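You operate a simulated robot arm through the tools that you are given. There is no shell and no other tool.

The job below is to be done with a simulated robot arm. You get a single attempt, and the scene is never put back.

JOB
Stamp THANK YOU on the white card in red ink, then cap the pad.
Fine: the words run across the card, upright; put the stamp back.

Only the result counts: the job must be done as asked and must still hold three seconds after the hand-in. Knocking over, shifting, dropping, spilling or breaking anything else fails it. Lids that push on must go on centred and level and be pressed home; caps that screw on are set level and turned clockwise until they are tight.

ROBOT AND FRAMES
A 7-joint arm with a fingered hand, fixed in place. Base frame: the origin is on the floor under the middle of its stand, x ahead of it, y to its left, z up; the work surface is at about z = 75.3. Units: cm, degrees, N and s.
It reaches about 102.3 cm from its shoulder. Its first joint turns from -166.0 to 166.0 degrees. Payload 4 kg.
Tool frame: the origin (TCP) lies between the finger pads and is the grasp point; the fingertips stand 3 cm ahead of it; z points along the fingers, y is the line along which they close. The gripper opens to 10.4 cm; its body begins 3.5 cm behind the TCP. The gripper is a hand of 4 fingers: y runs from the thumb to the fingers, the wrist lies at [-1.5, -11.3, -19] in the tool frame, and closing takes about 1.5 s.
Orientation is that of the tool frame in the base frame, as a unit quaternion [x, y, z, w]. With the fingers straight down and the wrist toward the robot, the tool's x, y and z point along [0, 1, 0], [1, 0, 0] and [0, 0, -1] of the base frame.

CONTROLS
- The arm moves only by the tool drive_tool. Its argument "increments" is text: rows parted by semicolons, each of 7 numbers parted by spaces: the shift along the tool's x, y, z in units of 50 mm (1.0 is 50 mm), then the turn, a rotation vector about the tool's x, y, z in units of 6 degrees (1.0 is 6 degrees), then the finger opening in cm, from 0 to 10.4. In form: tx ty tz ax ay az hand; .... A call has 1 to 20 rows; each row shifts and turns the commanded pose from where the row before left it, along the tool's axes as they then stand. A call with a number of a shift or a turn outside -1 to 1 is refused whole. Rows are played at 5 a second. More than 5 cm and 8.6 degrees between two rows, or a gripper value outside its range, and nothing of the call is played. A pose out of reach is approached as far as the arm can. The call stops where the force on the tool passes 40 N (or 10 N more than at its start, if that is more) or the arm is blocked; 0.2 s more then pass. The fingers move at their own pace (about 15.3 cm/s each) and stop on an object; they squeeze with about 30 N. The grip force told is the motor's: it shows also when the fingers shut on nothing. Time passes only in rows, and 0.2 s behind the last, so rows that do not move let the fingers close. It gives the time, the measured TCP pose, the force on the tool (base axes), the opening and the grip force at its end, in the units of the frame above (readings bear some noise), with the torque about the TCP (base axes, N m) and any sound that the robot's microphone picked up.
- Cameras (640 x 400 px; columns grow to the right, rows downward): "scene" is fixed at [40.1, 48.91, 150.69]; the picture's right is [-0.99, -0.15, 0.00], its down [-0.08, 0.54, -0.84] and it looks along [0.12, -0.83, -0.54] (base axes); focal length 315 px, centre (320, 200). "wrist" rides on the gripper at [6.1, -9.2, -13] in the tool frame; the picture's right is [-0.81, 0.28, -0.52], its down [-0.53, -0.71, 0.46] and it looks along [-0.24, 0.64, 0.72] (tool axes); focal length 275 px, centre (320, 200). There is no depth. A picture from a camera that has moved, and an enlarged one, comes with that camera's place and axes in the base frame and with its lens. The place of the scene camera against the robot may be out by one fixed shift of up to 2.5 cm in any direction.
- capture(camera): a new picture of that camera. It takes no simulated time.
- preshape(shape): the hand has 4 fingers and takes this shape, open, in about a second: jaw (thumb against the fingers, like two jaws); tri (thumb and two fingers); tip (a fingertip pinch); poke (one finger out to press); point (the index stretched); flat (the hand flat); cup (the hand cupped); fist (a fist). The gripper value then closes the fingers along that shape, each until it touches; the sizes above hold for jaw. It gives what a move gives, with no picture.
- enlarge(camera, box): a new picture of the part [left, top, right, bottom] of that camera's present view, enlarged. It takes no simulated time.
- sign_off(): hands the job in; it is judged then, once.

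Places have to be worked out from the pictures, the camera data and where the tool is seen. Open the gripper and draw the arm clear of the work before you hand the job in, unless the task says otherwise.

The tools are called after "Call:" by a JSON object that holds its "api" and its "payload". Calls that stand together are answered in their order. drive_tool: Moves the arm, as the interface text tells. Its arguments: {"type":"object","properties":{"increments":{"type":"string"}},"required":["increments"]} The other tools are called the same way: preshape (shape) gives the hand a shape; capture (camera) takes a picture; enlarge (camera, box) takes an enlarged picture of a part of a camera's view; sign_off () hands the job in.

At the start:

```text
clock: 0.0
tcp_pos: [51.03, -34.0, 109.09]
ee_rot: [0.707, 0.707, 0.0, 0.0]
ft_force: [0.0, -0.2, 0.6]
ft_torque: [-0.01, -0.03, 0.02]
grip_width: 10.35
grasp_force: 0.1
shape: jaw
```

scene: 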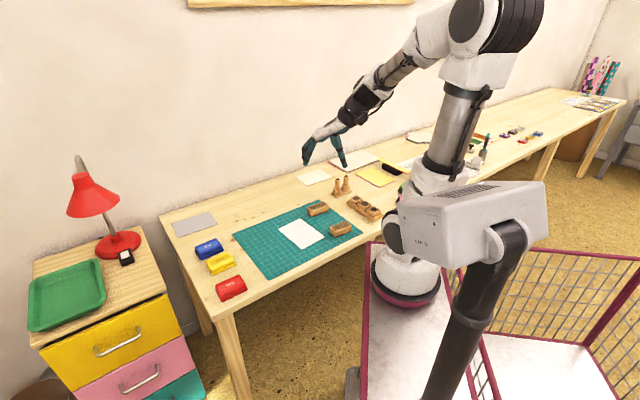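
wrist: 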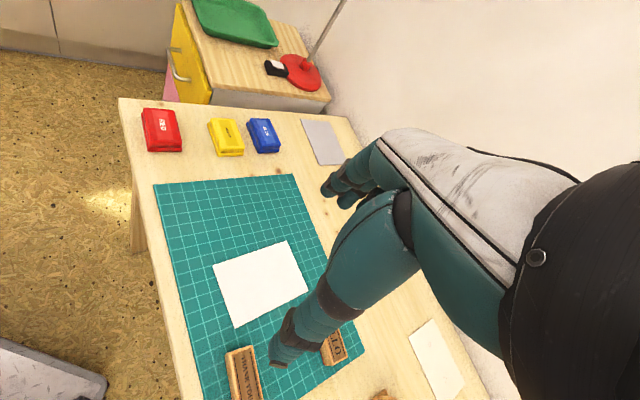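

I start by looking closer at the work area with both cameras to identify stamps, pads and card.

Call:
{"api": "enlarge", "payload": {"camera": "scene", "box": [160, 150, 400, 300]}}

Call:
{"api": "enlarge", "payload": {"camera": "wrist", "box": [110, 80, 430, 280]}}

Call:
{"api": "enlarge", "payload": {"camera": "wrist", "box": [190, 280, 430, 400]}}

Call:
{"api": "enlarge", "payload": {"camera": "scene", "box": [280, 160, 400, 240]}}

```text
2.67 times, centred on (280, 225) of scene
camera zoom: at [40.1, 48.91, 150.69], right [-0.99, -0.15, 0.0], down [-0.08, 0.54, -0.84], along [0.12, -0.83, -0.54], focal length 839 px, centre (427, 133)
```

zoom: 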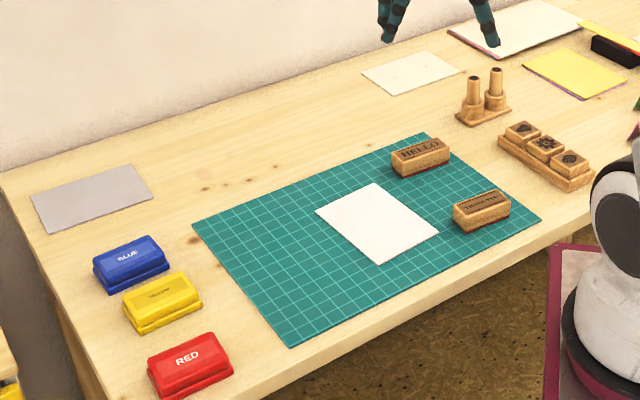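

```text
2.00 times, centred on (270, 180) of wrist
camera zoom: at [42.07, -27.84, 122.26], right [0.28, -0.81, 0.52], down [-0.71, -0.53, -0.46], along [0.64, -0.24, -0.72], focal length 551 px, centre (420, 240)
```

zoom: 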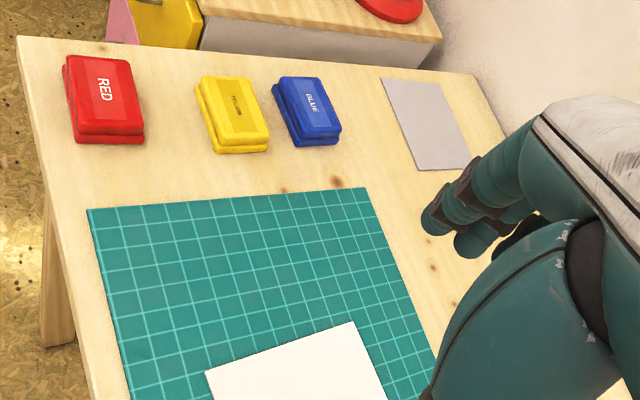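

```text
2.67 times, centred on (310, 340) of wrist
camera zoom: at [42.07, -27.84, 122.26], right [0.28, -0.81, 0.52], down [-0.71, -0.53, -0.46], along [0.64, -0.24, -0.72], focal length 734 px, centre (347, -173)
```

zoom: 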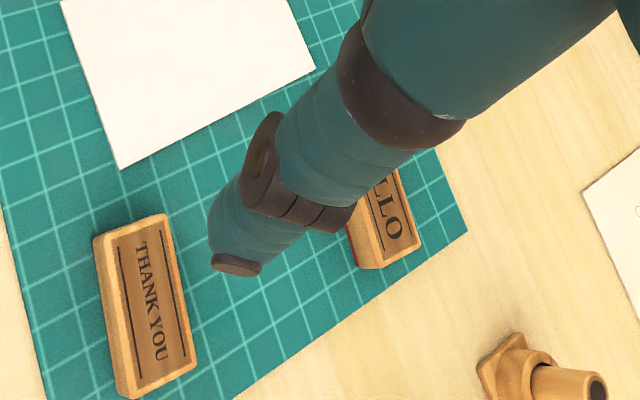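

```text
5.00 times, centred on (340, 200) of scene
camera zoom: at [40.1, 48.91, 150.69], right [-0.99, -0.15, 0.0], down [-0.08, 0.54, -0.84], along [0.12, -0.83, -0.54], focal length 1574 px, centre (220, 200)
```

zoom: 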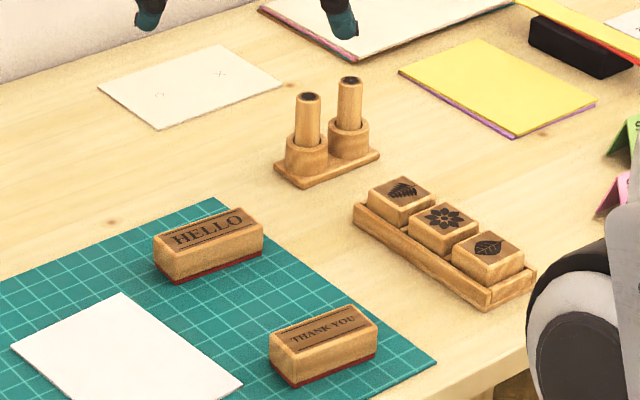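

The table's front edge runs at about 45° to the base axes; the card (≈15×10) is at about (60.6, -39), the THANK YOU stamp at about (46, -41), the red pad at about (75, -10). I turn the hand -45° about vertical in place so that it lines up with the table, and look again.

Call:
{"api": "drive_tool", "payload": {"increments": "0 0 0 0 0 0.9375 10.4;0 0 0 0 0 0.9375 10.4;0 0 0 0 0 0.9375 10.4;0 0 0 0 0 0.9375 10.4;0 0 0 0 0 0.9375 10.4;0 0 0 0 0 0.9375 10.4;0 0 0 0 0 0.9375 10.4;0 0 0 0 0 0.9375 10.4;0 0 0 0 0 0 10.4"}}

Call:
{"api": "capture", "payload": {"camera": "wrist"}}

Call:
{"api": "capture", "payload": {"camera": "scene"}}

```text
clock: 2.0
tcp_pos: [51.12, -33.88, 109.08]
ee_rot: [0.924, 0.383, 0.0, 0.001]
ft_force: [0.0, 0.1, 0.2]
ft_torque: [0.0, -0.01, -0.02]
grip_width: 10.35
grasp_force: 0.2
shape: jaw
```

```text
taken
camera wrist: at [49.11, -23.11, 122.27], right [-0.38, -0.77, 0.52], down [-0.88, 0.13, -0.46], along [0.28, -0.63, -0.72], focal length 275 px, centre (320, 200)
```

wrist: 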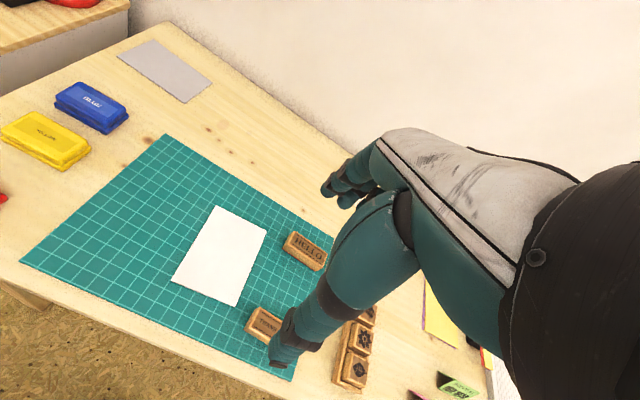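

```text
taken
```

scene: 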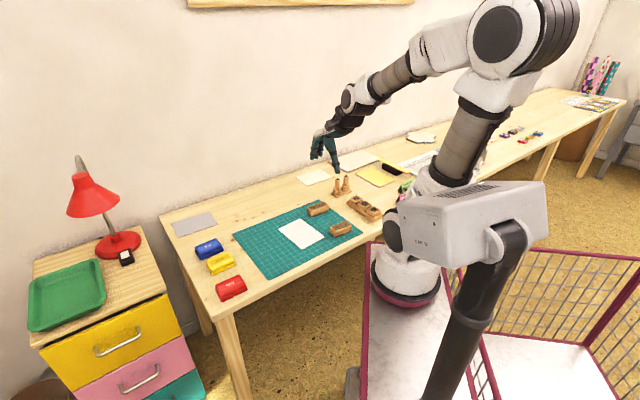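

The hand is now lined up with the table. I move toward the red pad at a safe height to get a close look at it.

Call:
{"api": "drive_tool", "payload": {"increments": "0.783 -0.263 0.257 0 0 0 10.4;0.783 -0.263 0.257 0 0 0 10.4;0.783 -0.263 0.257 0 0 0 10.4;0.783 -0.263 0.257 0 0 0 10.4;0.783 -0.263 0.257 0 0 0 10.4;0.783 -0.263 0.257 0 0 0 10.4;0.783 -0.263 0.257 0 0 0 10.4;0 0 0 0 0 0 10.4"}}

Call:
{"api": "capture", "payload": {"camera": "wrist"}}

Call:
{"api": "capture", "payload": {"camera": "scene"}}

```text
clock: 3.8
tcp_pos: [65.05, -8.45, 101.04]
ee_rot: [0.924, 0.383, 0.0, -0.001]
ft_force: [-0.5, -0.4, 1.0]
ft_torque: [0.01, -0.03, 0.0]
grip_width: 10.38
grasp_force: 0.1
shape: jaw
out of reach, approached as far as the arm can: row 2, 3
```

```text
taken
camera wrist: at [62.95, 2.36, 114.2], right [-0.38, -0.77, 0.52], down [-0.88, 0.13, -0.46], along [0.28, -0.63, -0.72], focal length 275 px, centre (320, 200)
```

wrist: 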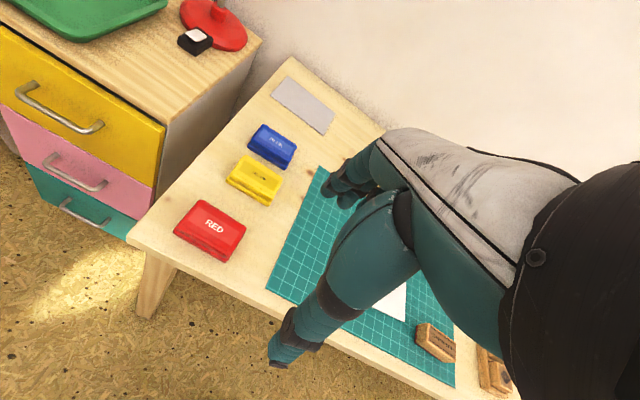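

```text
taken
```

scene: 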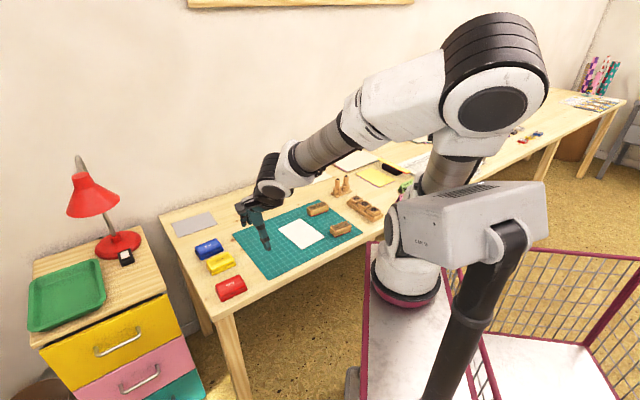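

The red pad is visible now. I enlarge it to read its geometry and the other things near it.

Call:
{"api": "enlarge", "payload": {"camera": "wrist", "box": [150, 180, 270, 280]}}

Call:
{"api": "enlarge", "payload": {"camera": "wrist", "box": [120, 100, 320, 280]}}

Call:
{"api": "enlarge", "payload": {"camera": "scene", "box": [190, 220, 280, 310]}}

```text
4.00 times, centred on (210, 230) of wrist
camera zoom: at [62.95, 2.36, 114.2], right [-0.38, -0.77, 0.52], down [-0.88, 0.13, -0.46], along [0.28, -0.63, -0.72], focal length 1101 px, centre (760, 80)
```

zoom: 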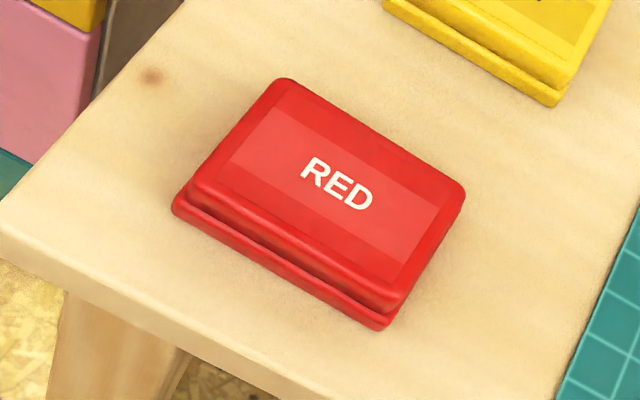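

```text
2.22 times, centred on (220, 190) of wrist
camera zoom: at [62.95, 2.36, 114.2], right [-0.38, -0.77, 0.52], down [-0.88, 0.13, -0.46], along [0.28, -0.63, -0.72], focal length 612 px, centre (542, 222)
```

zoom: 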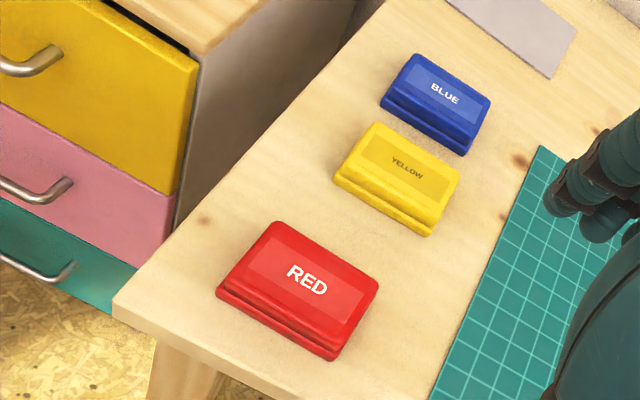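

```text
4.44 times, centred on (235, 265) of scene
camera zoom: at [40.1, 48.91, 150.69], right [-0.99, -0.15, 0.0], down [-0.08, 0.54, -0.84], along [0.12, -0.83, -0.54], focal length 1399 px, centre (698, -89)
```

zoom: 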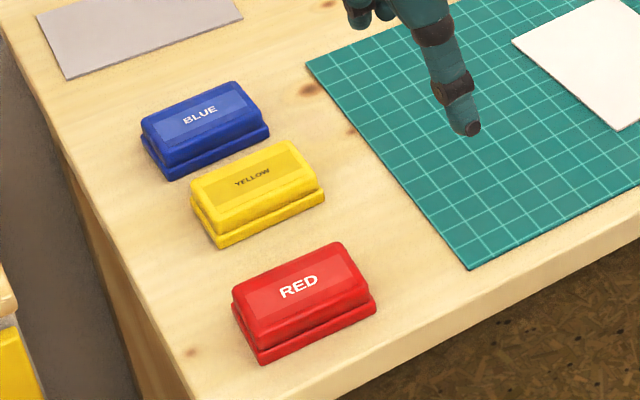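

Red pad found: base front edge about (76.9,-4.9)–(71.2,-10.4), roughly 8 cm × 5.3 cm, centred near (75.8,-9.4). I lower the hand to its right (over the mat's left end) for a close-up of the lid and flange.

Call:
{"api": "drive_tool", "payload": {"increments": "-0.25 0.25 0.65 0 0 0 10.4;-0.25 0.25 0.65 0 0 0 10.4;-0.25 0.25 0.65 0 0 0 10.4;-0.25 0.25 0.65 0 0 0 10.4;0 0 0 0 0 0 10.4"}}

Call:
{"api": "capture", "payload": {"camera": "wrist"}}

Call:
{"api": "enlarge", "payload": {"camera": "wrist", "box": [80, 130, 240, 230]}}

```text
clock: 5.0
tcp_pos: [66.81, -15.57, 88.35]
ee_rot: [0.923, 0.384, 0.0, 0.0]
ft_force: [0.5, -0.1, 0.4]
ft_torque: [0.03, 0.0, 0.01]
grip_width: 10.38
grasp_force: 0.0
shape: jaw
out of reach, approached as far as the arm can: row 3, 4
```

```text
taken
camera wrist: at [64.76, -4.68, 101.55], right [-0.38, -0.77, 0.52], down [-0.88, 0.13, -0.45], along [0.28, -0.63, -0.73], focal length 275 px, centre (320, 200)
```

wrist: 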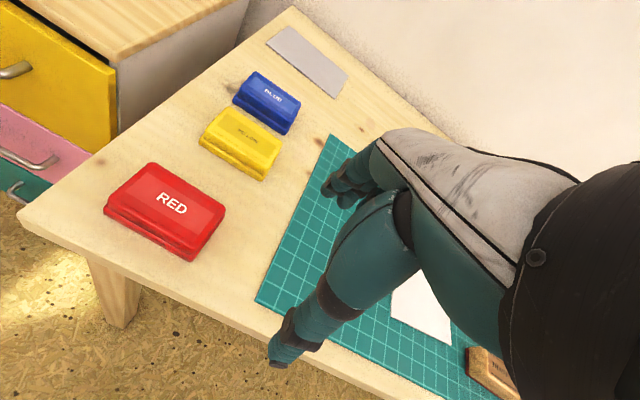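

```text
4.00 times, centred on (160, 180) of wrist
camera zoom: at [64.76, -4.68, 101.55], right [-0.38, -0.77, 0.52], down [-0.88, 0.13, -0.45], along [0.28, -0.63, -0.73], focal length 1101 px, centre (960, 280)
```

zoom: 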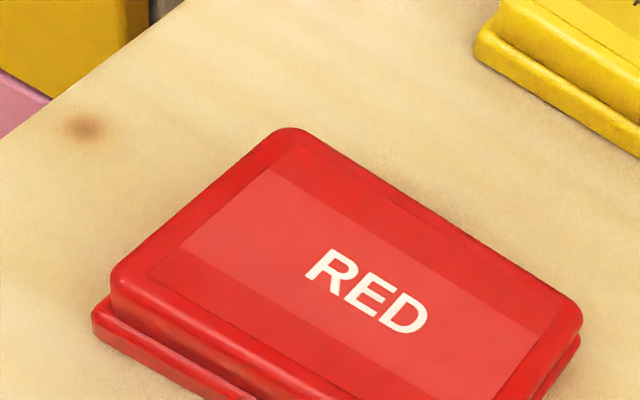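

The reading is a bit off what I commanded (rows flagged out of reach), so I send null rows to see whether the arm settles to the commanded pose.

Call:
{"api": "drive_tool", "payload": {"increments": "0 0 0 0 0 0 10.4;0 0 0 0 0 0 10.4;0 0 0 0 0 0 10.4"}}

Call:
{"api": "capture", "payload": {"camera": "scene"}}

```text
clock: 5.8
tcp_pos: [66.93, -15.41, 88.34]
ee_rot: [0.924, 0.383, -0.001, 0.0]
ft_force: [0.0, 0.2, 0.6]
ft_torque: [0.01, -0.02, -0.02]
grip_width: 10.35
grasp_force: 0.0
shape: jaw
```

```text
taken
```

scene: 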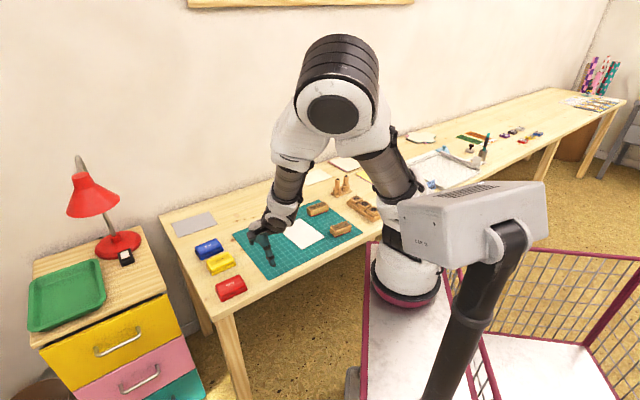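

Lid estimate: spans s≈42.8–50.5 along the table and n≈58.1–63.2 across (top z≈77.6, flange top z≈76.3). I move above the red lid with the hand at about 8.5 cm opening and check alignment.

Call:
{"api": "drive_tool", "payload": {"increments": "0.344 0.08 0.04 0 0 0 9;0.344 0.08 0.04 0 0 0 9;0.344 0.08 0.04 0 0 0 9;0.344 0.08 0.04 0 0 0 9;0.344 0.08 0.04 0 0 0 9;0.344 0.08 0.04 0 0 0 9;0 0 0 0 0 0 9"}}

Call:
{"api": "capture", "payload": {"camera": "wrist"}}

Call:
{"api": "enlarge", "payload": {"camera": "scene", "box": [180, 190, 320, 310]}}

```text
clock: 7.4
tcp_pos: [75.91, -9.93, 87.36]
ee_rot: [0.924, 0.384, 0.001, 0.0]
ft_force: [0.4, -0.4, -0.9]
ft_torque: [-0.01, -0.01, -0.02]
grip_width: 9.0
grasp_force: 0.1
shape: jaw
```

```text
taken
camera wrist: at [73.86, 1.01, 100.61], right [-0.38, -0.77, 0.52], down [-0.88, 0.13, -0.46], along [0.28, -0.63, -0.72], focal length 275 px, centre (320, 200)
```

wrist: 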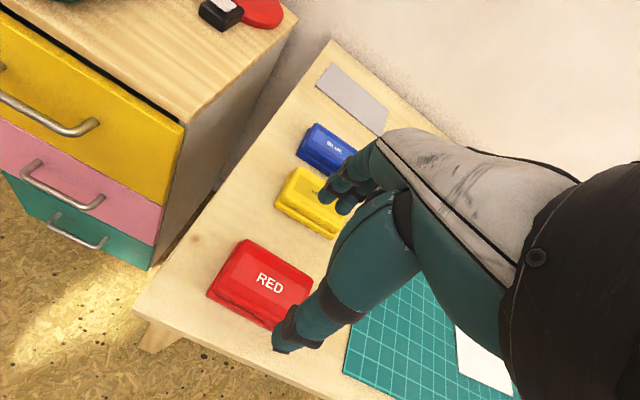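

```text
3.33 times, centred on (250, 250) of scene
camera zoom: at [40.1, 48.91, 150.69], right [-0.99, -0.15, 0.0], down [-0.08, 0.54, -0.84], along [0.12, -0.83, -0.54], focal length 1049 px, centre (553, 33)
```

zoom: 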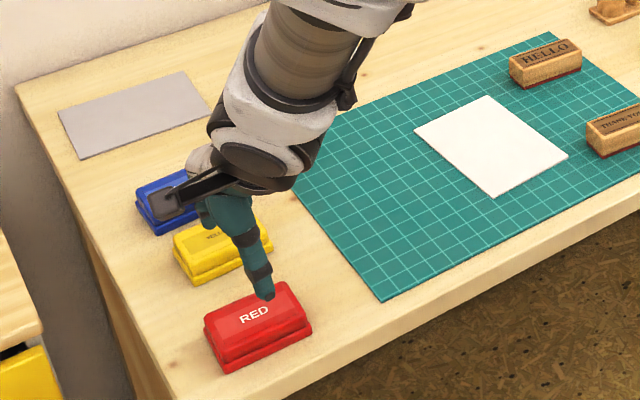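

I'm centred above the lid (s≈46.65, n≈60.7). I zoom in on the fingers to see how they lie relative to the lid before going down.

Call:
{"api": "enlarge", "payload": {"camera": "wrist", "box": [190, 150, 430, 370]}}

Call:
{"api": "enlarge", "payload": {"camera": "scene", "box": [210, 220, 280, 300]}}

```text
1.82 times, centred on (310, 260) of wrist
camera zoom: at [73.86, 1.01, 100.61], right [-0.38, -0.77, 0.52], down [-0.88, 0.13, -0.46], along [0.28, -0.63, -0.72], focal length 500 px, centre (338, 91)
```

zoom: 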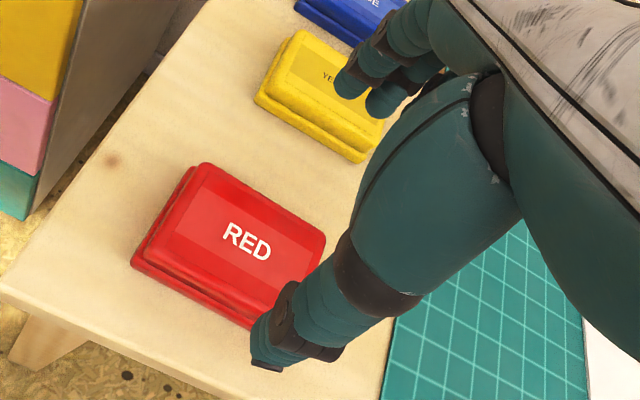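

```text
5.00 times, centred on (245, 260) of scene
camera zoom: at [40.1, 48.91, 150.69], right [-0.99, -0.15, 0.0], down [-0.08, 0.54, -0.84], along [0.12, -0.83, -0.54], focal length 1574 px, centre (695, -100)
```

zoom: 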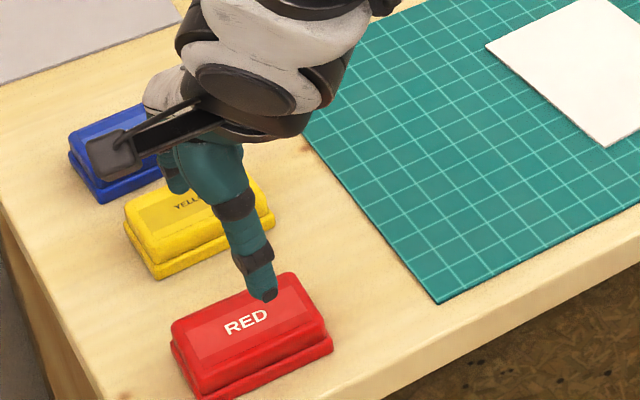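

I take a finer zoom of the red pad from this pose to measure its centre and rotation precisely.

Call:
{"api": "enlarge", "payload": {"camera": "wrist", "box": [200, 230, 320, 330]}}

```text
4.00 times, centred on (260, 280) of wrist
camera zoom: at [73.86, 1.01, 100.61], right [-0.38, -0.77, 0.52], down [-0.88, 0.13, -0.46], along [0.28, -0.63, -0.72], focal length 1101 px, centre (560, -120)
```

zoom: 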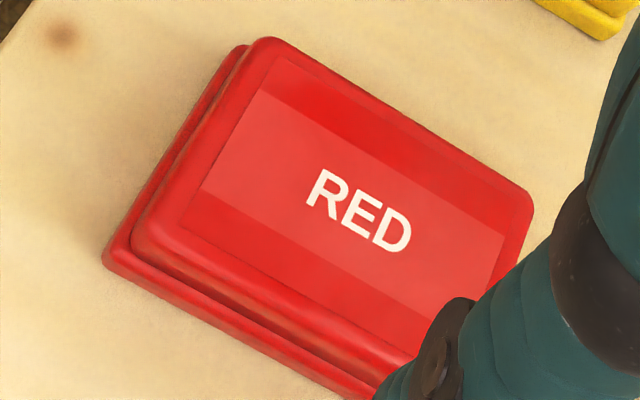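

I check the pad's rotation against the mat with a high-zoom scene view.

Call:
{"api": "enlarge", "payload": {"camera": "scene", "box": [205, 268, 261, 303]}}

Call:
{"api": "enlarge", "payload": {"camera": "scene", "box": [230, 200, 374, 290]}}

```text
11.43 times, centred on (233, 286) of scene
camera zoom: at [40.1, 48.91, 150.69], right [-0.99, -0.15, 0.0], down [-0.08, 0.54, -0.84], along [0.12, -0.83, -0.54], focal length 3597 px, centre (1314, -777)
```

zoom: 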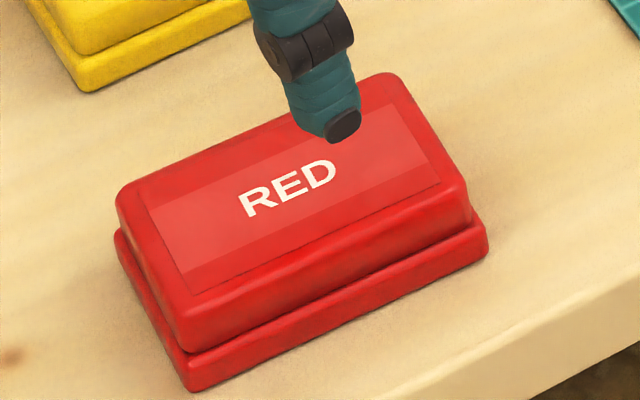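

```text
4.44 times, centred on (302, 245) of scene
camera zoom: at [40.1, 48.91, 150.69], right [-0.99, -0.15, 0.0], down [-0.08, 0.54, -0.84], along [0.12, -0.83, -0.54], focal length 1399 px, centre (400, 0)
```

zoom: 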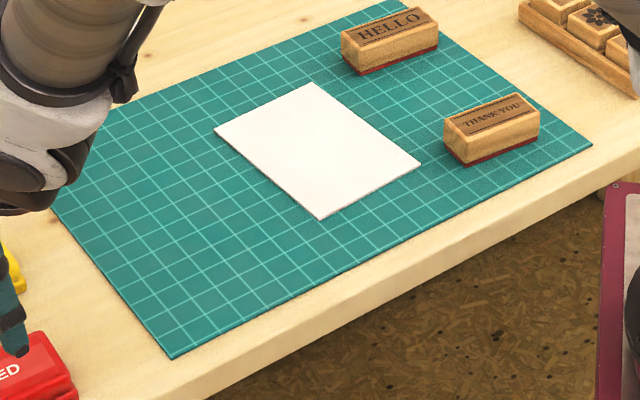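

The pad is turned about +2.5° from the table line; lid top is about z 78, flange top about 76.2. I turn the hand to match, narrow to 8 cm and go down to z≈81.

Call:
{"api": "drive_tool", "payload": {"increments": "0.01 -0.04 0 0 0 0.42 8.4;0 0 0.32 0 0 0 8.4;0 0 0.32 0 0 0 8.4;0 0 0.32 0 0 0 8.4;0 0 0.3 0 0 0 8.4;0 0 0 0 0 0 8.4"}}

Call:
{"api": "capture", "payload": {"camera": "wrist"}}

Call:
{"api": "enlarge", "payload": {"camera": "scene", "box": [196, 250, 276, 305]}}

```text
clock: 8.8
tcp_pos: [75.8, -9.7, 81.05]
ee_rot: [0.932, 0.362, 0.0, 0.0]
ft_force: [-0.5, -0.2, -0.4]
ft_torque: [0.04, 0.0, 0.03]
grip_width: 8.4
grasp_force: 0.0
shape: jaw
```

```text
taken
camera wrist: at [74.18, 1.28, 94.25], right [-0.41, -0.75, 0.52], down [-0.87, 0.17, -0.46], along [0.26, -0.64, -0.72], focal length 275 px, centre (320, 200)
```

wrist: 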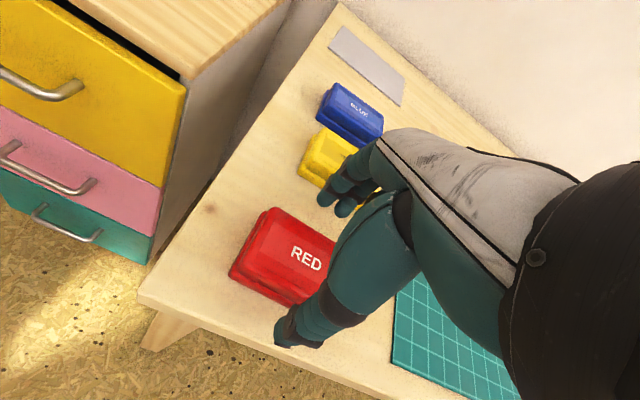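

```text
7.27 times, centred on (236, 278) of scene
camera zoom: at [40.1, 48.91, 150.69], right [-0.99, -0.15, 0.0], down [-0.08, 0.54, -0.84], along [0.12, -0.83, -0.54], focal length 2289 px, centre (931, -364)
```

zoom: 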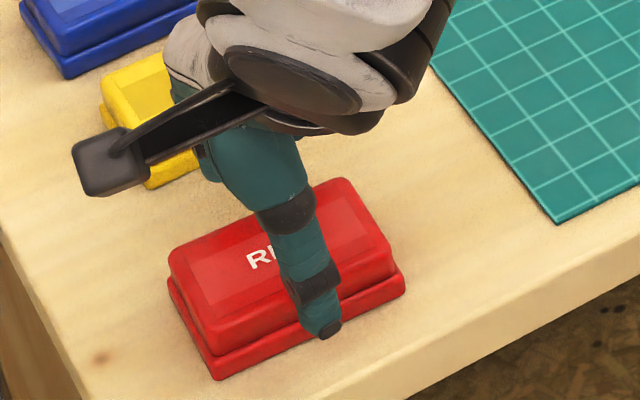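

Thumb sits in front of the lid at its middle and the fingers behind it. I go down to z≈79.5 so the fingertips are just above the flange.

Call:
{"api": "drive_tool", "payload": {"increments": "0 0 0.155 0 0 0 8.4;0 0 0.15 0 0 0 8.4;0 0 0 0 0 0 8.4"}}

Call:
{"api": "enlarge", "payload": {"camera": "scene", "box": [196, 250, 276, 305]}}

Call:
{"api": "enlarge", "payload": {"camera": "wrist", "box": [200, 150, 420, 370]}}

```text
clock: 9.6
tcp_pos: [75.71, -9.58, 79.56]
ee_rot: [0.932, 0.362, 0.0, 0.0]
ft_force: [-0.1, -0.3, -0.5]
ft_torque: [-0.03, -0.04, -0.01]
grip_width: 8.4
grasp_force: 0.1
shape: jaw
```

```text
7.27 times, centred on (236, 278) of scene
camera zoom: at [40.1, 48.91, 150.69], right [-0.99, -0.15, 0.0], down [-0.08, 0.54, -0.84], along [0.12, -0.83, -0.54], focal length 2289 px, centre (931, -364)
```

zoom: 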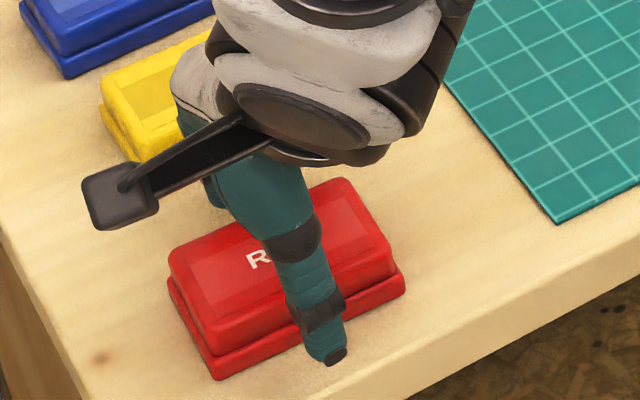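

```text
1.82 times, centred on (310, 260) of wrist
camera zoom: at [74.15, 1.32, 92.77], right [-0.41, -0.75, 0.52], down [-0.87, 0.17, -0.46], along [0.26, -0.64, -0.72], focal length 500 px, centre (338, 91)
```

zoom: 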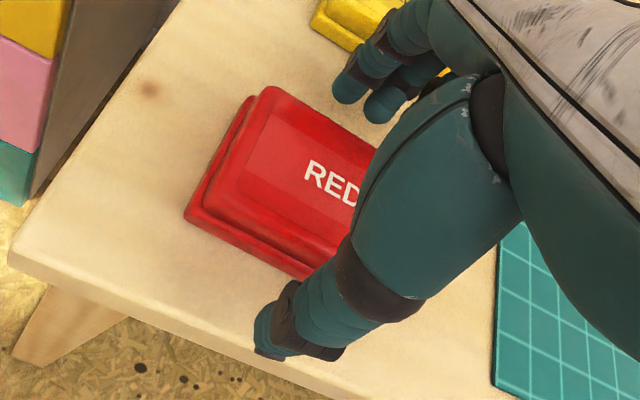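

Fingers clear the pad on both sides. The index lies at tool x≈0 with the others toward -x, so I shift +0.8 cm along the lid for balance and then close on the lid.

Call:
{"api": "drive_tool", "payload": {"increments": "0.16 0.04 0 0 0 0 8.4;0 0 0 0 0 0 6.5;0 0 0 0 0 0 5.8;0 0 0 0 0 0 5.2;0 0 0 0 0 0 4.6;0 0 0 0 0 0 4;0 0 0 0 0 0 4;0 0 0 0 0 0 4"}}

Call:
{"api": "enlarge", "payload": {"camera": "scene", "box": [196, 250, 276, 305]}}

Call:
{"api": "enlarge", "payload": {"camera": "wrist", "box": [200, 150, 420, 370]}}

```text
clock: 11.4
tcp_pos: [76.54, -9.31, 79.49]
ee_rot: [0.932, 0.362, 0.001, 0.0]
ft_force: [0.3, -0.6, 0.1]
ft_torque: [-0.02, -0.02, 0.05]
grip_width: 4.6
grasp_force: 30.1
shape: jaw
heard: snap
```

```text
7.27 times, centred on (236, 278) of scene
camera zoom: at [40.1, 48.91, 150.69], right [-0.99, -0.15, 0.0], down [-0.08, 0.54, -0.84], along [0.12, -0.83, -0.54], focal length 2289 px, centre (931, -364)
```

zoom: 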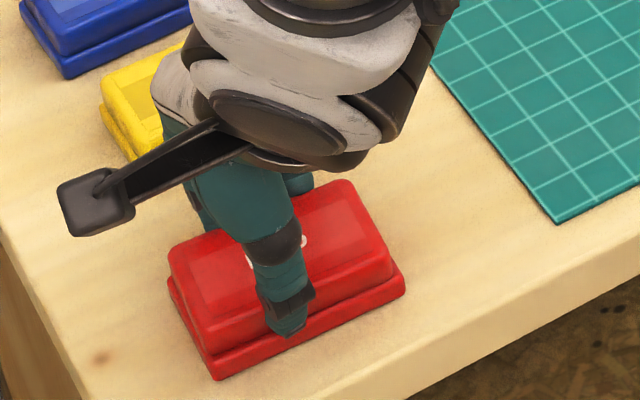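

```text
1.82 times, centred on (310, 260) of wrist
camera zoom: at [74.8, 1.68, 92.76], right [-0.41, -0.75, 0.52], down [-0.87, 0.17, -0.46], along [0.26, -0.64, -0.72], focal length 500 px, centre (338, 91)
```

zoom: 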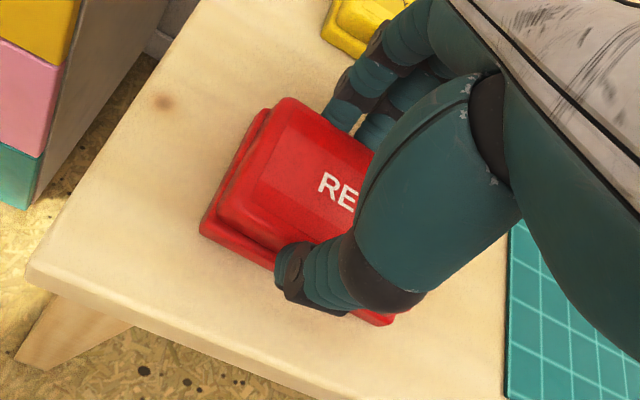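

The fingers hold at 4.6 cm with 30 N and a snap was heard. I lift slowly straight up 3 cm and check whether only the lid comes.

Call:
{"api": "drive_tool", "payload": {"increments": "0 0 -0.1 0 0 0 4;0 0 -0.1 0 0 0 4;0 0 -0.2 0 0 0 4;0 0 -0.2 0 0 0 4;0 0 0 0 0 0 4"}}

Call:
{"api": "enlarge", "payload": {"camera": "scene", "box": [196, 240, 276, 305]}}

Call:
{"api": "enlarge", "payload": {"camera": "wrist", "box": [200, 150, 420, 370]}}

```text
clock: 12.6
tcp_pos: [76.4, -9.25, 82.45]
ee_rot: [0.932, 0.362, 0.0, 0.0]
ft_force: [-0.4, 0.2, -0.2]
ft_torque: [0.03, 0.02, 0.02]
grip_width: 4.59
grasp_force: 30.1
shape: jaw
```

```text
6.15 times, centred on (236, 272) of scene
camera zoom: at [40.1, 48.91, 150.69], right [-0.99, -0.15, 0.0], down [-0.08, 0.54, -0.84], along [0.12, -0.83, -0.54], focal length 1937 px, centre (837, -246)
```

zoom: 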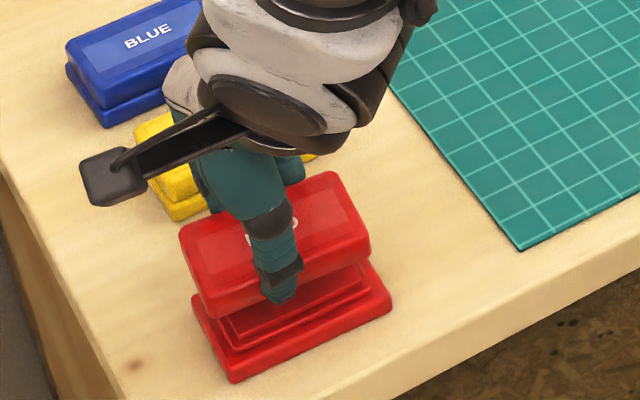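

```text
1.82 times, centred on (310, 260) of wrist
camera zoom: at [74.85, 1.7, 95.73], right [-0.41, -0.75, 0.52], down [-0.87, 0.17, -0.46], along [0.26, -0.64, -0.72], focal length 500 px, centre (338, 91)
```

zoom: 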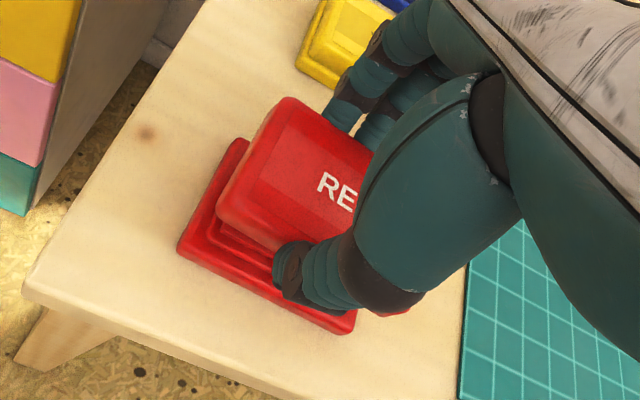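

Only the lid came up; the pad base stayed in place. I lift further and carry the lid over to the empty left part of the cutting mat (s≈29, n≈66).

Call:
{"api": "drive_tool", "payload": {"increments": "0 0 -0.4 0 0 0 4;0 0 -0.5 0 0 0 4;-0.2 0.07 0 0 0 0 4;-0.4 0.14 0 0 0 0 4;-0.5 0.17 0 0 0 0 4;-0.5 0.17 0 0 0 0 4;-0.5 0.17 0 0 0 0 4;-0.5 0.17 0 0 0 0 4;-0.5 0.17 0 0 0 0 4;-0.34 0.13 0 0 0 0 4;-0.2 0.07 0 0 0 0 4;0 0 0 0 0 0 4"}}

Call:
{"api": "capture", "payload": {"camera": "wrist"}}

Call:
{"api": "capture", "payload": {"camera": "scene"}}

```text
clock: 15.2
tcp_pos: [67.2, -26.11, 87.18]
ee_rot: [0.932, 0.362, 0.001, 0.0]
ft_force: [0.5, 0.3, -0.2]
ft_torque: [0.03, 0.03, -0.02]
grip_width: 4.58
grasp_force: 30.2
shape: jaw
```

```text
taken
camera wrist: at [65.6, -15.29, 100.21], right [-0.41, -0.75, 0.52], down [-0.87, 0.17, -0.46], along [0.26, -0.64, -0.72], focal length 275 px, centre (320, 200)
```

wrist: 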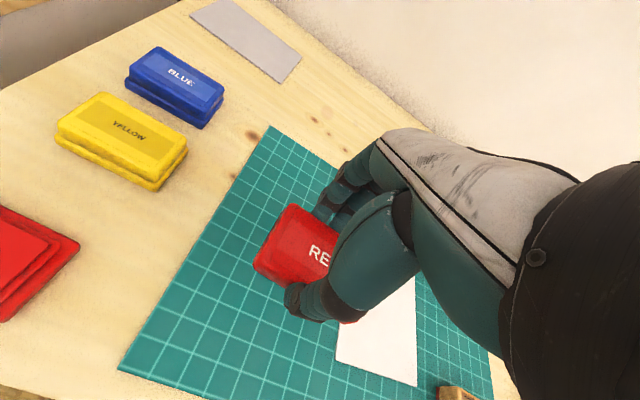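

```text
taken
```

scene: 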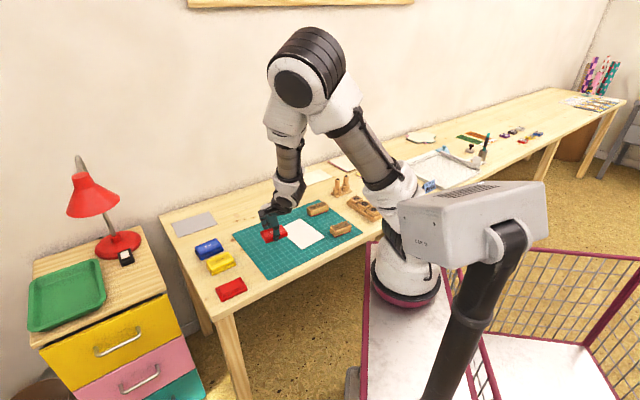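

Lid is over free mat area, clear of the card by a good margin. I lower to z≈80 and then creep down.

Call:
{"api": "drive_tool", "payload": {"increments": "0 0 0.36 0 0 0 4;0 0 0.36 0 0 0 4;0 0 0.36 0 0 0 4;0 0 0.3 0 0 0 4;0 0 0.06 0 0 0 4;0 0 0 0 0 0 4"}}

Call:
{"api": "enlarge", "payload": {"camera": "scene", "box": [235, 200, 315, 255]}}

```text
clock: 16.6
tcp_pos: [67.17, -26.22, 79.83]
ee_rot: [0.932, 0.362, 0.0, 0.0]
ft_force: [0.9, 0.9, 0.7]
ft_torque: [-0.03, 0.01, -0.05]
grip_width: 4.56
grasp_force: 29.9
shape: jaw
```

```text
7.27 times, centred on (275, 228) of scene
camera zoom: at [40.1, 48.91, 150.69], right [-0.99, -0.15, 0.0], down [-0.08, 0.54, -0.84], along [0.12, -0.83, -0.54], focal length 2289 px, centre (647, 0)
```

zoom: 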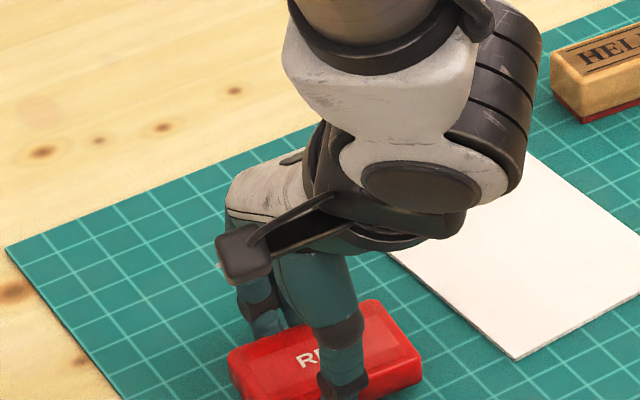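

The lid is about a centimetre above the mat. I creep down in 2 mm steps watching the force.

Call:
{"api": "drive_tool", "payload": {"increments": "0 0 0.04 0 0 0 4;0 0 0.04 0 0 0 4;0 0 0.04 0 0 0 4;0 0 0.04 0 0 0 4;0 0 0 0 0 0 4"}}

Call:
{"api": "enlarge", "payload": {"camera": "scene", "box": [250, 225, 300, 260]}}

```text
clock: 17.8
tcp_pos: [67.3, -26.07, 79.07]
ee_rot: [0.932, 0.362, 0.0, 0.0]
ft_force: [0.2, 0.3, 0.5]
ft_torque: [0.0, 0.03, -0.01]
grip_width: 4.61
grasp_force: 30.2
shape: jaw
```

```text
11.43 times, centred on (275, 242) of scene
camera zoom: at [40.1, 48.91, 150.69], right [-0.99, -0.15, 0.0], down [-0.08, 0.54, -0.84], along [0.12, -0.83, -0.54], focal length 3597 px, centre (834, -286)
```

zoom: 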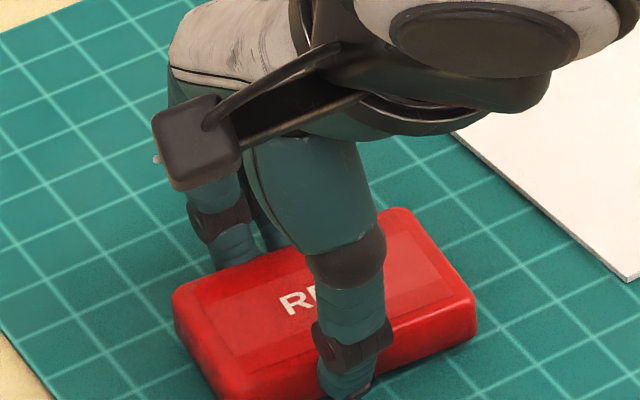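

No contact force yet; I keep creeping in 1 mm steps.

Call:
{"api": "drive_tool", "payload": {"increments": "0 0 0.02 0 0 0 4;0 0 0.02 0 0 0 4;0 0 0.02 0 0 0 4;0 0 0 0 0 0 4"}}

```text
clock: 18.8
tcp_pos: [67.26, -26.09, 78.78]
ee_rot: [0.932, 0.362, 0.0, 0.0]
ft_force: [0.0, 0.6, -0.3]
ft_torque: [-0.02, 0.01, 0.02]
grip_width: 4.56
grasp_force: 30.1
shape: jaw
```

Call:
{"api": "drive_tool", "payload": {"increments": "0 0 0.02 0 0 0 4;0 0 0.02 0 0 0 4;0 0 0 0 0 0 4"}}

Call:
{"api": "enlarge", "payload": {"camera": "scene", "box": [250, 225, 300, 260]}}

Call:
{"api": "enlarge", "payload": {"camera": "wrist", "box": [200, 150, 420, 370]}}

```text
clock: 19.6
tcp_pos: [67.33, -26.13, 78.64]
ee_rot: [0.932, 0.362, 0.001, 0.001]
ft_force: [-0.9, -0.8, 12.2]
ft_torque: [-0.05, 0.03, -0.01]
grip_width: 4.62
grasp_force: 29.8
shape: jaw
```

```text
11.43 times, centred on (275, 242) of scene
camera zoom: at [40.1, 48.91, 150.69], right [-0.99, -0.15, 0.0], down [-0.08, 0.54, -0.84], along [0.12, -0.83, -0.54], focal length 3597 px, centre (834, -286)
```

zoom: 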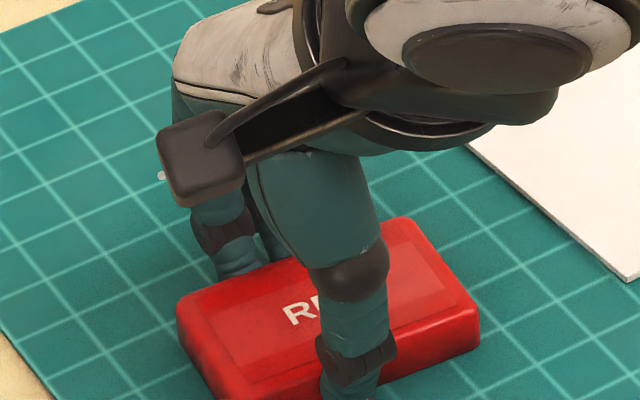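

```text
1.82 times, centred on (310, 260) of wrist
camera zoom: at [65.71, -15.19, 91.7], right [-0.41, -0.75, 0.52], down [-0.87, 0.17, -0.46], along [0.26, -0.64, -0.72], focal length 500 px, centre (338, 91)
```

zoom: 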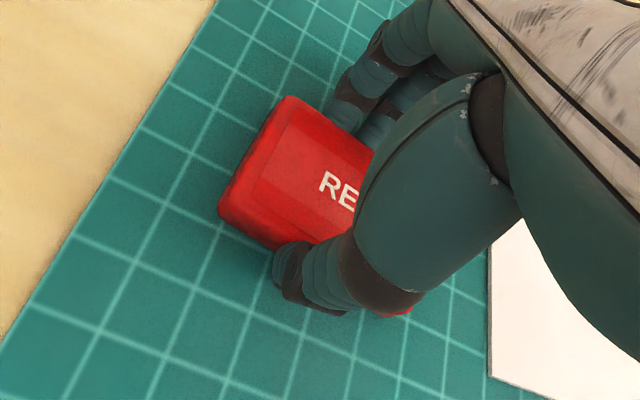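

Contact at 12 N: the lid is down on the mat. I ease 0.5 mm, open the fingers wide and rise straight up.

Call:
{"api": "drive_tool", "payload": {"increments": "0 0 -0.01 0 0 0 4;0 0 0 0 0 0 5;0 0 0 0 0 0 6;0 0 0 0 0 0 7;0 0 0 0 0 0 8.4;0 0 0 0 0 0 8.4;0 0 0 0 0 0 8.4"}}

Call:
{"api": "enlarge", "payload": {"camera": "wrist", "box": [200, 150, 420, 370]}}

Call:
{"api": "enlarge", "payload": {"camera": "scene", "box": [245, 225, 301, 260]}}

```text
clock: 21.2
tcp_pos: [67.36, -26.13, 78.52]
ee_rot: [0.932, 0.362, 0.001, -0.001]
ft_force: [0.1, -1.0, 0.6]
ft_torque: [0.02, -0.04, -0.03]
grip_width: 8.4
grasp_force: 0.0
shape: jaw
```

```text
1.82 times, centred on (310, 260) of wrist
camera zoom: at [65.72, -15.2, 91.69], right [-0.41, -0.75, 0.52], down [-0.87, 0.17, -0.46], along [0.26, -0.64, -0.72], focal length 500 px, centre (338, 91)
```

zoom: 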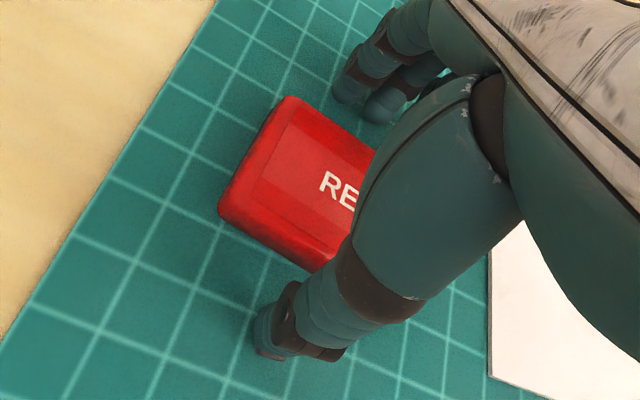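

```text
11.43 times, centred on (273, 242) of scene
camera zoom: at [40.1, 48.91, 150.69], right [-0.99, -0.15, 0.0], down [-0.08, 0.54, -0.84], along [0.12, -0.83, -0.54], focal length 3597 px, centre (857, -286)
```

zoom: 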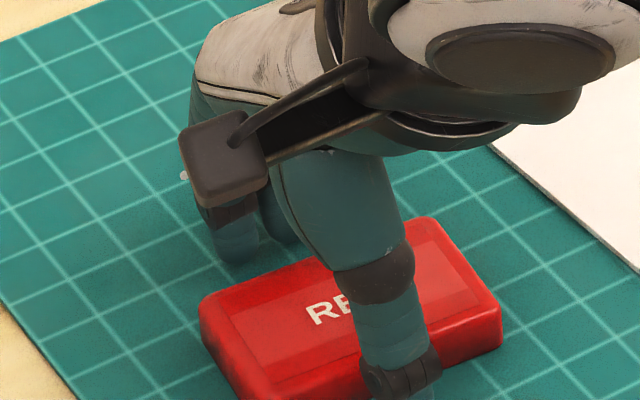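

The lid sits flat on the mat. I rise to z≈90 and go to a viewpoint beside the THANK YOU stamp.

Call:
{"api": "drive_tool", "payload": {"increments": "0 0 -0.3 0 0 0 8.4;0 0 -0.6 0 0 0 8.4;0 0 -0.7 0 0 0 8.4;0 0 -0.7 0 0 0 8.4;-0.4 -0.09 0 0 0 0 8.4;-0.7 -0.15 0 0 0 0 8.4;-0.8 -0.17 0 0 0 0 8.4;-0.8 -0.17 0 0 0 0 8.4;-0.8 -0.17 0 0 0 0 8.4;-0.8 -0.17 0 0 0 0 8.4;-0.8 -0.17 0 0 0 0 8.4;-0.8 -0.17 0 0 0 0 8.4;-0.6 -0.13 0 0 0 0 8.4;-0.38 -0.1 0 0 0 0 8.4;0 0 0 0 0 0 8.4"}}

Call:
{"api": "capture", "payload": {"camera": "wrist"}}

Call:
{"api": "capture", "payload": {"camera": "scene"}}

```text
clock: 24.4
tcp_pos: [54.62, -40.96, 91.6]
ee_rot: [0.931, 0.364, 0.0, 0.0]
ft_force: [0.2, -0.9, 0.1]
ft_torque: [-0.03, -0.02, -0.01]
grip_width: 8.41
grasp_force: 0.1
shape: jaw
out of reach, approached as far as the arm can: row 6, 7, 8, 9, 10, 11, 12, 13, 14
```

```text
taken
camera wrist: at [53.01, -30.09, 104.75], right [-0.41, -0.75, 0.52], down [-0.88, 0.17, -0.45], along [0.26, -0.64, -0.73], focal length 275 px, centre (320, 200)
```

wrist: 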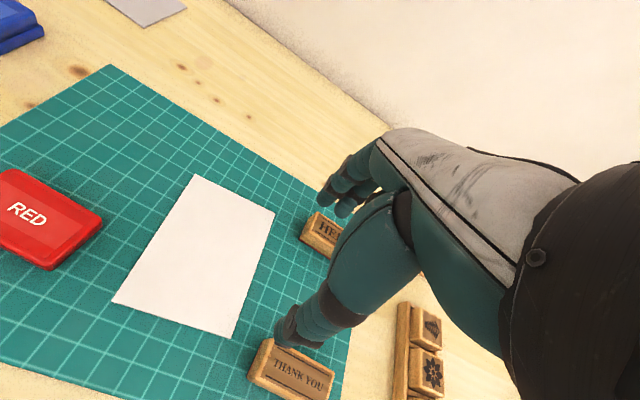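

```text
taken
```

scene: 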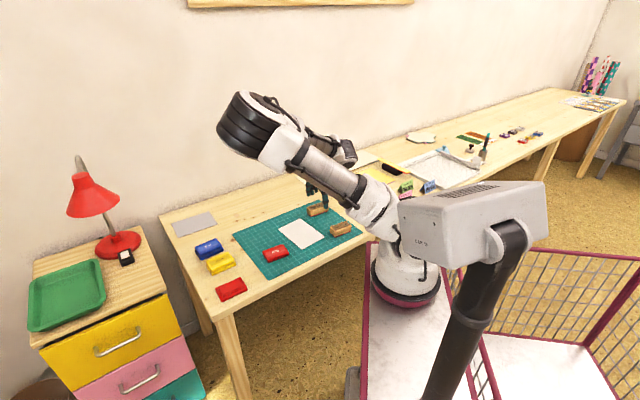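

Many rows were flagged out of reach and the elbow has swung low to the left; I'm at (54.6,-41, 91.6). I test how the arm responds with small careful steps upward before going on.

Call:
{"api": "drive_tool", "payload": {"increments": "0 0 -0.4 0 0 0 8.4;0 0 -0.4 0 0 0 8.4;0 0 -0.4 0 0 0 8.4;0 0 0 0 0 0 8.4"}}

Call:
{"api": "capture", "payload": {"camera": "scene"}}

```text
clock: 25.4
tcp_pos: [54.44, -40.92, 97.56]
ee_rot: [0.932, 0.362, 0.0, 0.0]
ft_force: [-0.8, 0.3, 0.1]
ft_torque: [-0.04, 0.03, 0.0]
grip_width: 8.39
grasp_force: 0.1
shape: jaw
```

```text
taken
```

scene: 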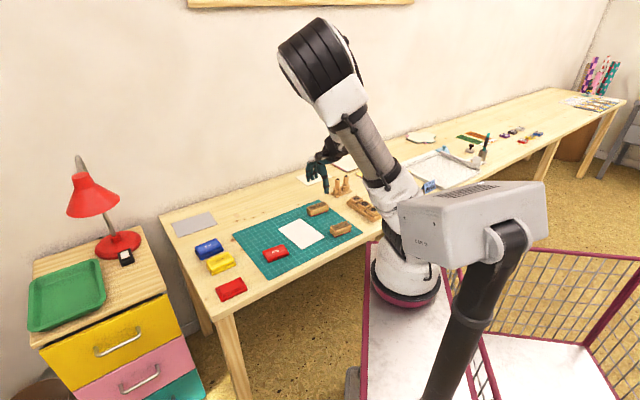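

Going up brought the elbow back up. I now move slowly sideways toward the stamp viewpoint at this height.

Call:
{"api": "drive_tool", "payload": {"increments": "-0.3 -0.1 0 0 0 0 8.4;-0.3 -0.1 0 0 0 0 8.4;-0.3 -0.1 0 0 0 0 8.4;-0.3 -0.1 0 0 0 0 8.4;-0.3 -0.1 0 0 0 0 8.4;-0.3 -0.1 0 0 0 0 8.4;0 0 0 0 0 0 8.4"}}

Call:
{"api": "capture", "payload": {"camera": "scene"}}

Call:
{"api": "capture", "payload": {"camera": "wrist"}}

```text
clock: 27.0
tcp_pos: [47.38, -43.82, 98.13]
ee_rot: [0.932, 0.363, 0.0, 0.0]
ft_force: [-0.4, 0.3, 0.5]
ft_torque: [-0.02, -0.02, 0.0]
grip_width: 8.38
grasp_force: 0.0
shape: jaw
out of reach, approached as far as the arm can: row 5, 6
```

```text
taken
```

scene: 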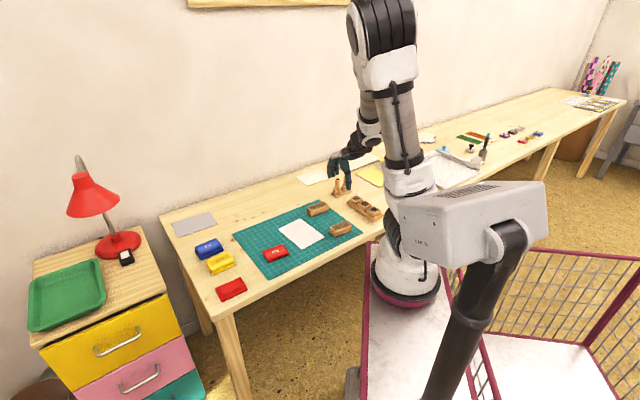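

```text
taken
camera wrist: at [45.83, -32.81, 111.24], right [-0.41, -0.75, 0.52], down [-0.87, 0.17, -0.46], along [0.26, -0.64, -0.72], focal length 275 px, centre (320, 200)
```

wrist: 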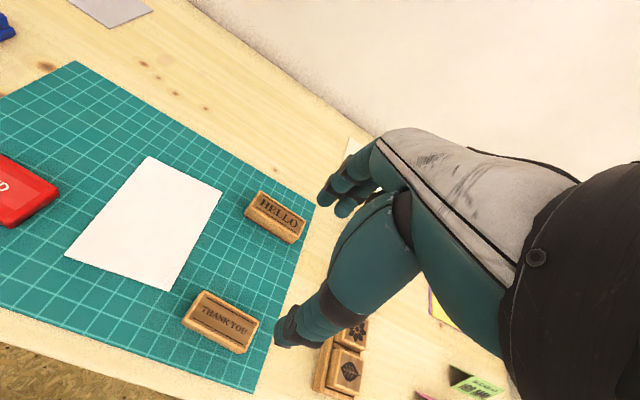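

Now I have a clear view of both stamps and the card. I zoom in to measure the THANK YOU stamp and the card.

Call:
{"api": "enlarge", "payload": {"camera": "wrist", "box": [170, 275, 274, 365]}}

Call:
{"api": "enlarge", "payload": {"camera": "wrist", "box": [40, 140, 280, 320]}}

Call:
{"api": "enlarge", "payload": {"camera": "scene", "box": [318, 212, 366, 242]}}

```text
4.44 times, centred on (222, 320) of wrist
camera zoom: at [45.83, -32.81, 111.24], right [-0.41, -0.75, 0.52], down [-0.87, 0.17, -0.46], along [0.26, -0.64, -0.72], focal length 1224 px, centre (756, -333)
```

zoom: 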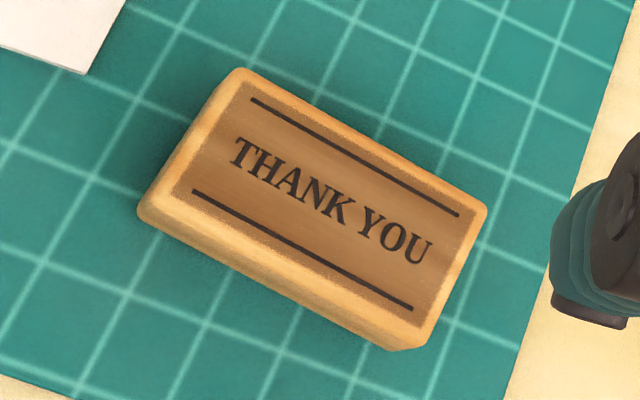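

```text
2.22 times, centred on (160, 230) of wrist
camera zoom: at [45.83, -32.81, 111.24], right [-0.41, -0.75, 0.52], down [-0.87, 0.17, -0.46], along [0.26, -0.64, -0.72], focal length 612 px, centre (676, 133)
```

zoom: 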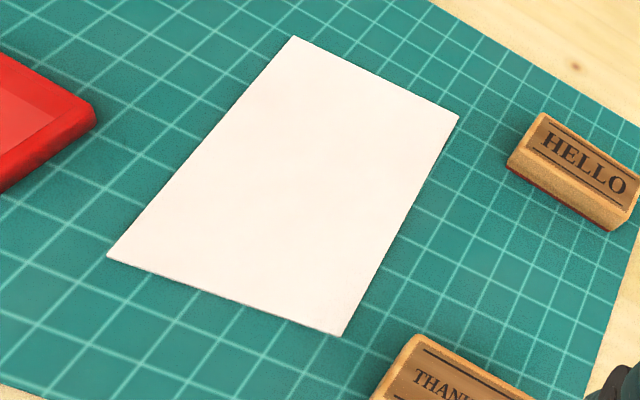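

```text
13.33 times, centred on (342, 227) of scene
camera zoom: at [40.1, 48.91, 150.69], right [-0.99, -0.15, 0.0], down [-0.08, 0.54, -0.84], along [0.12, -0.83, -0.54], focal length 4196 px, centre (27, -160)
```

zoom: 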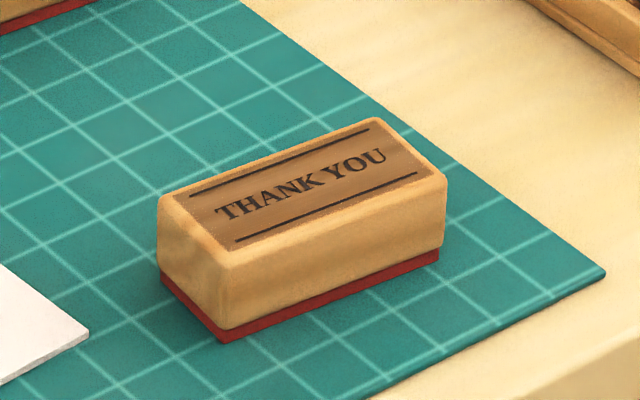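

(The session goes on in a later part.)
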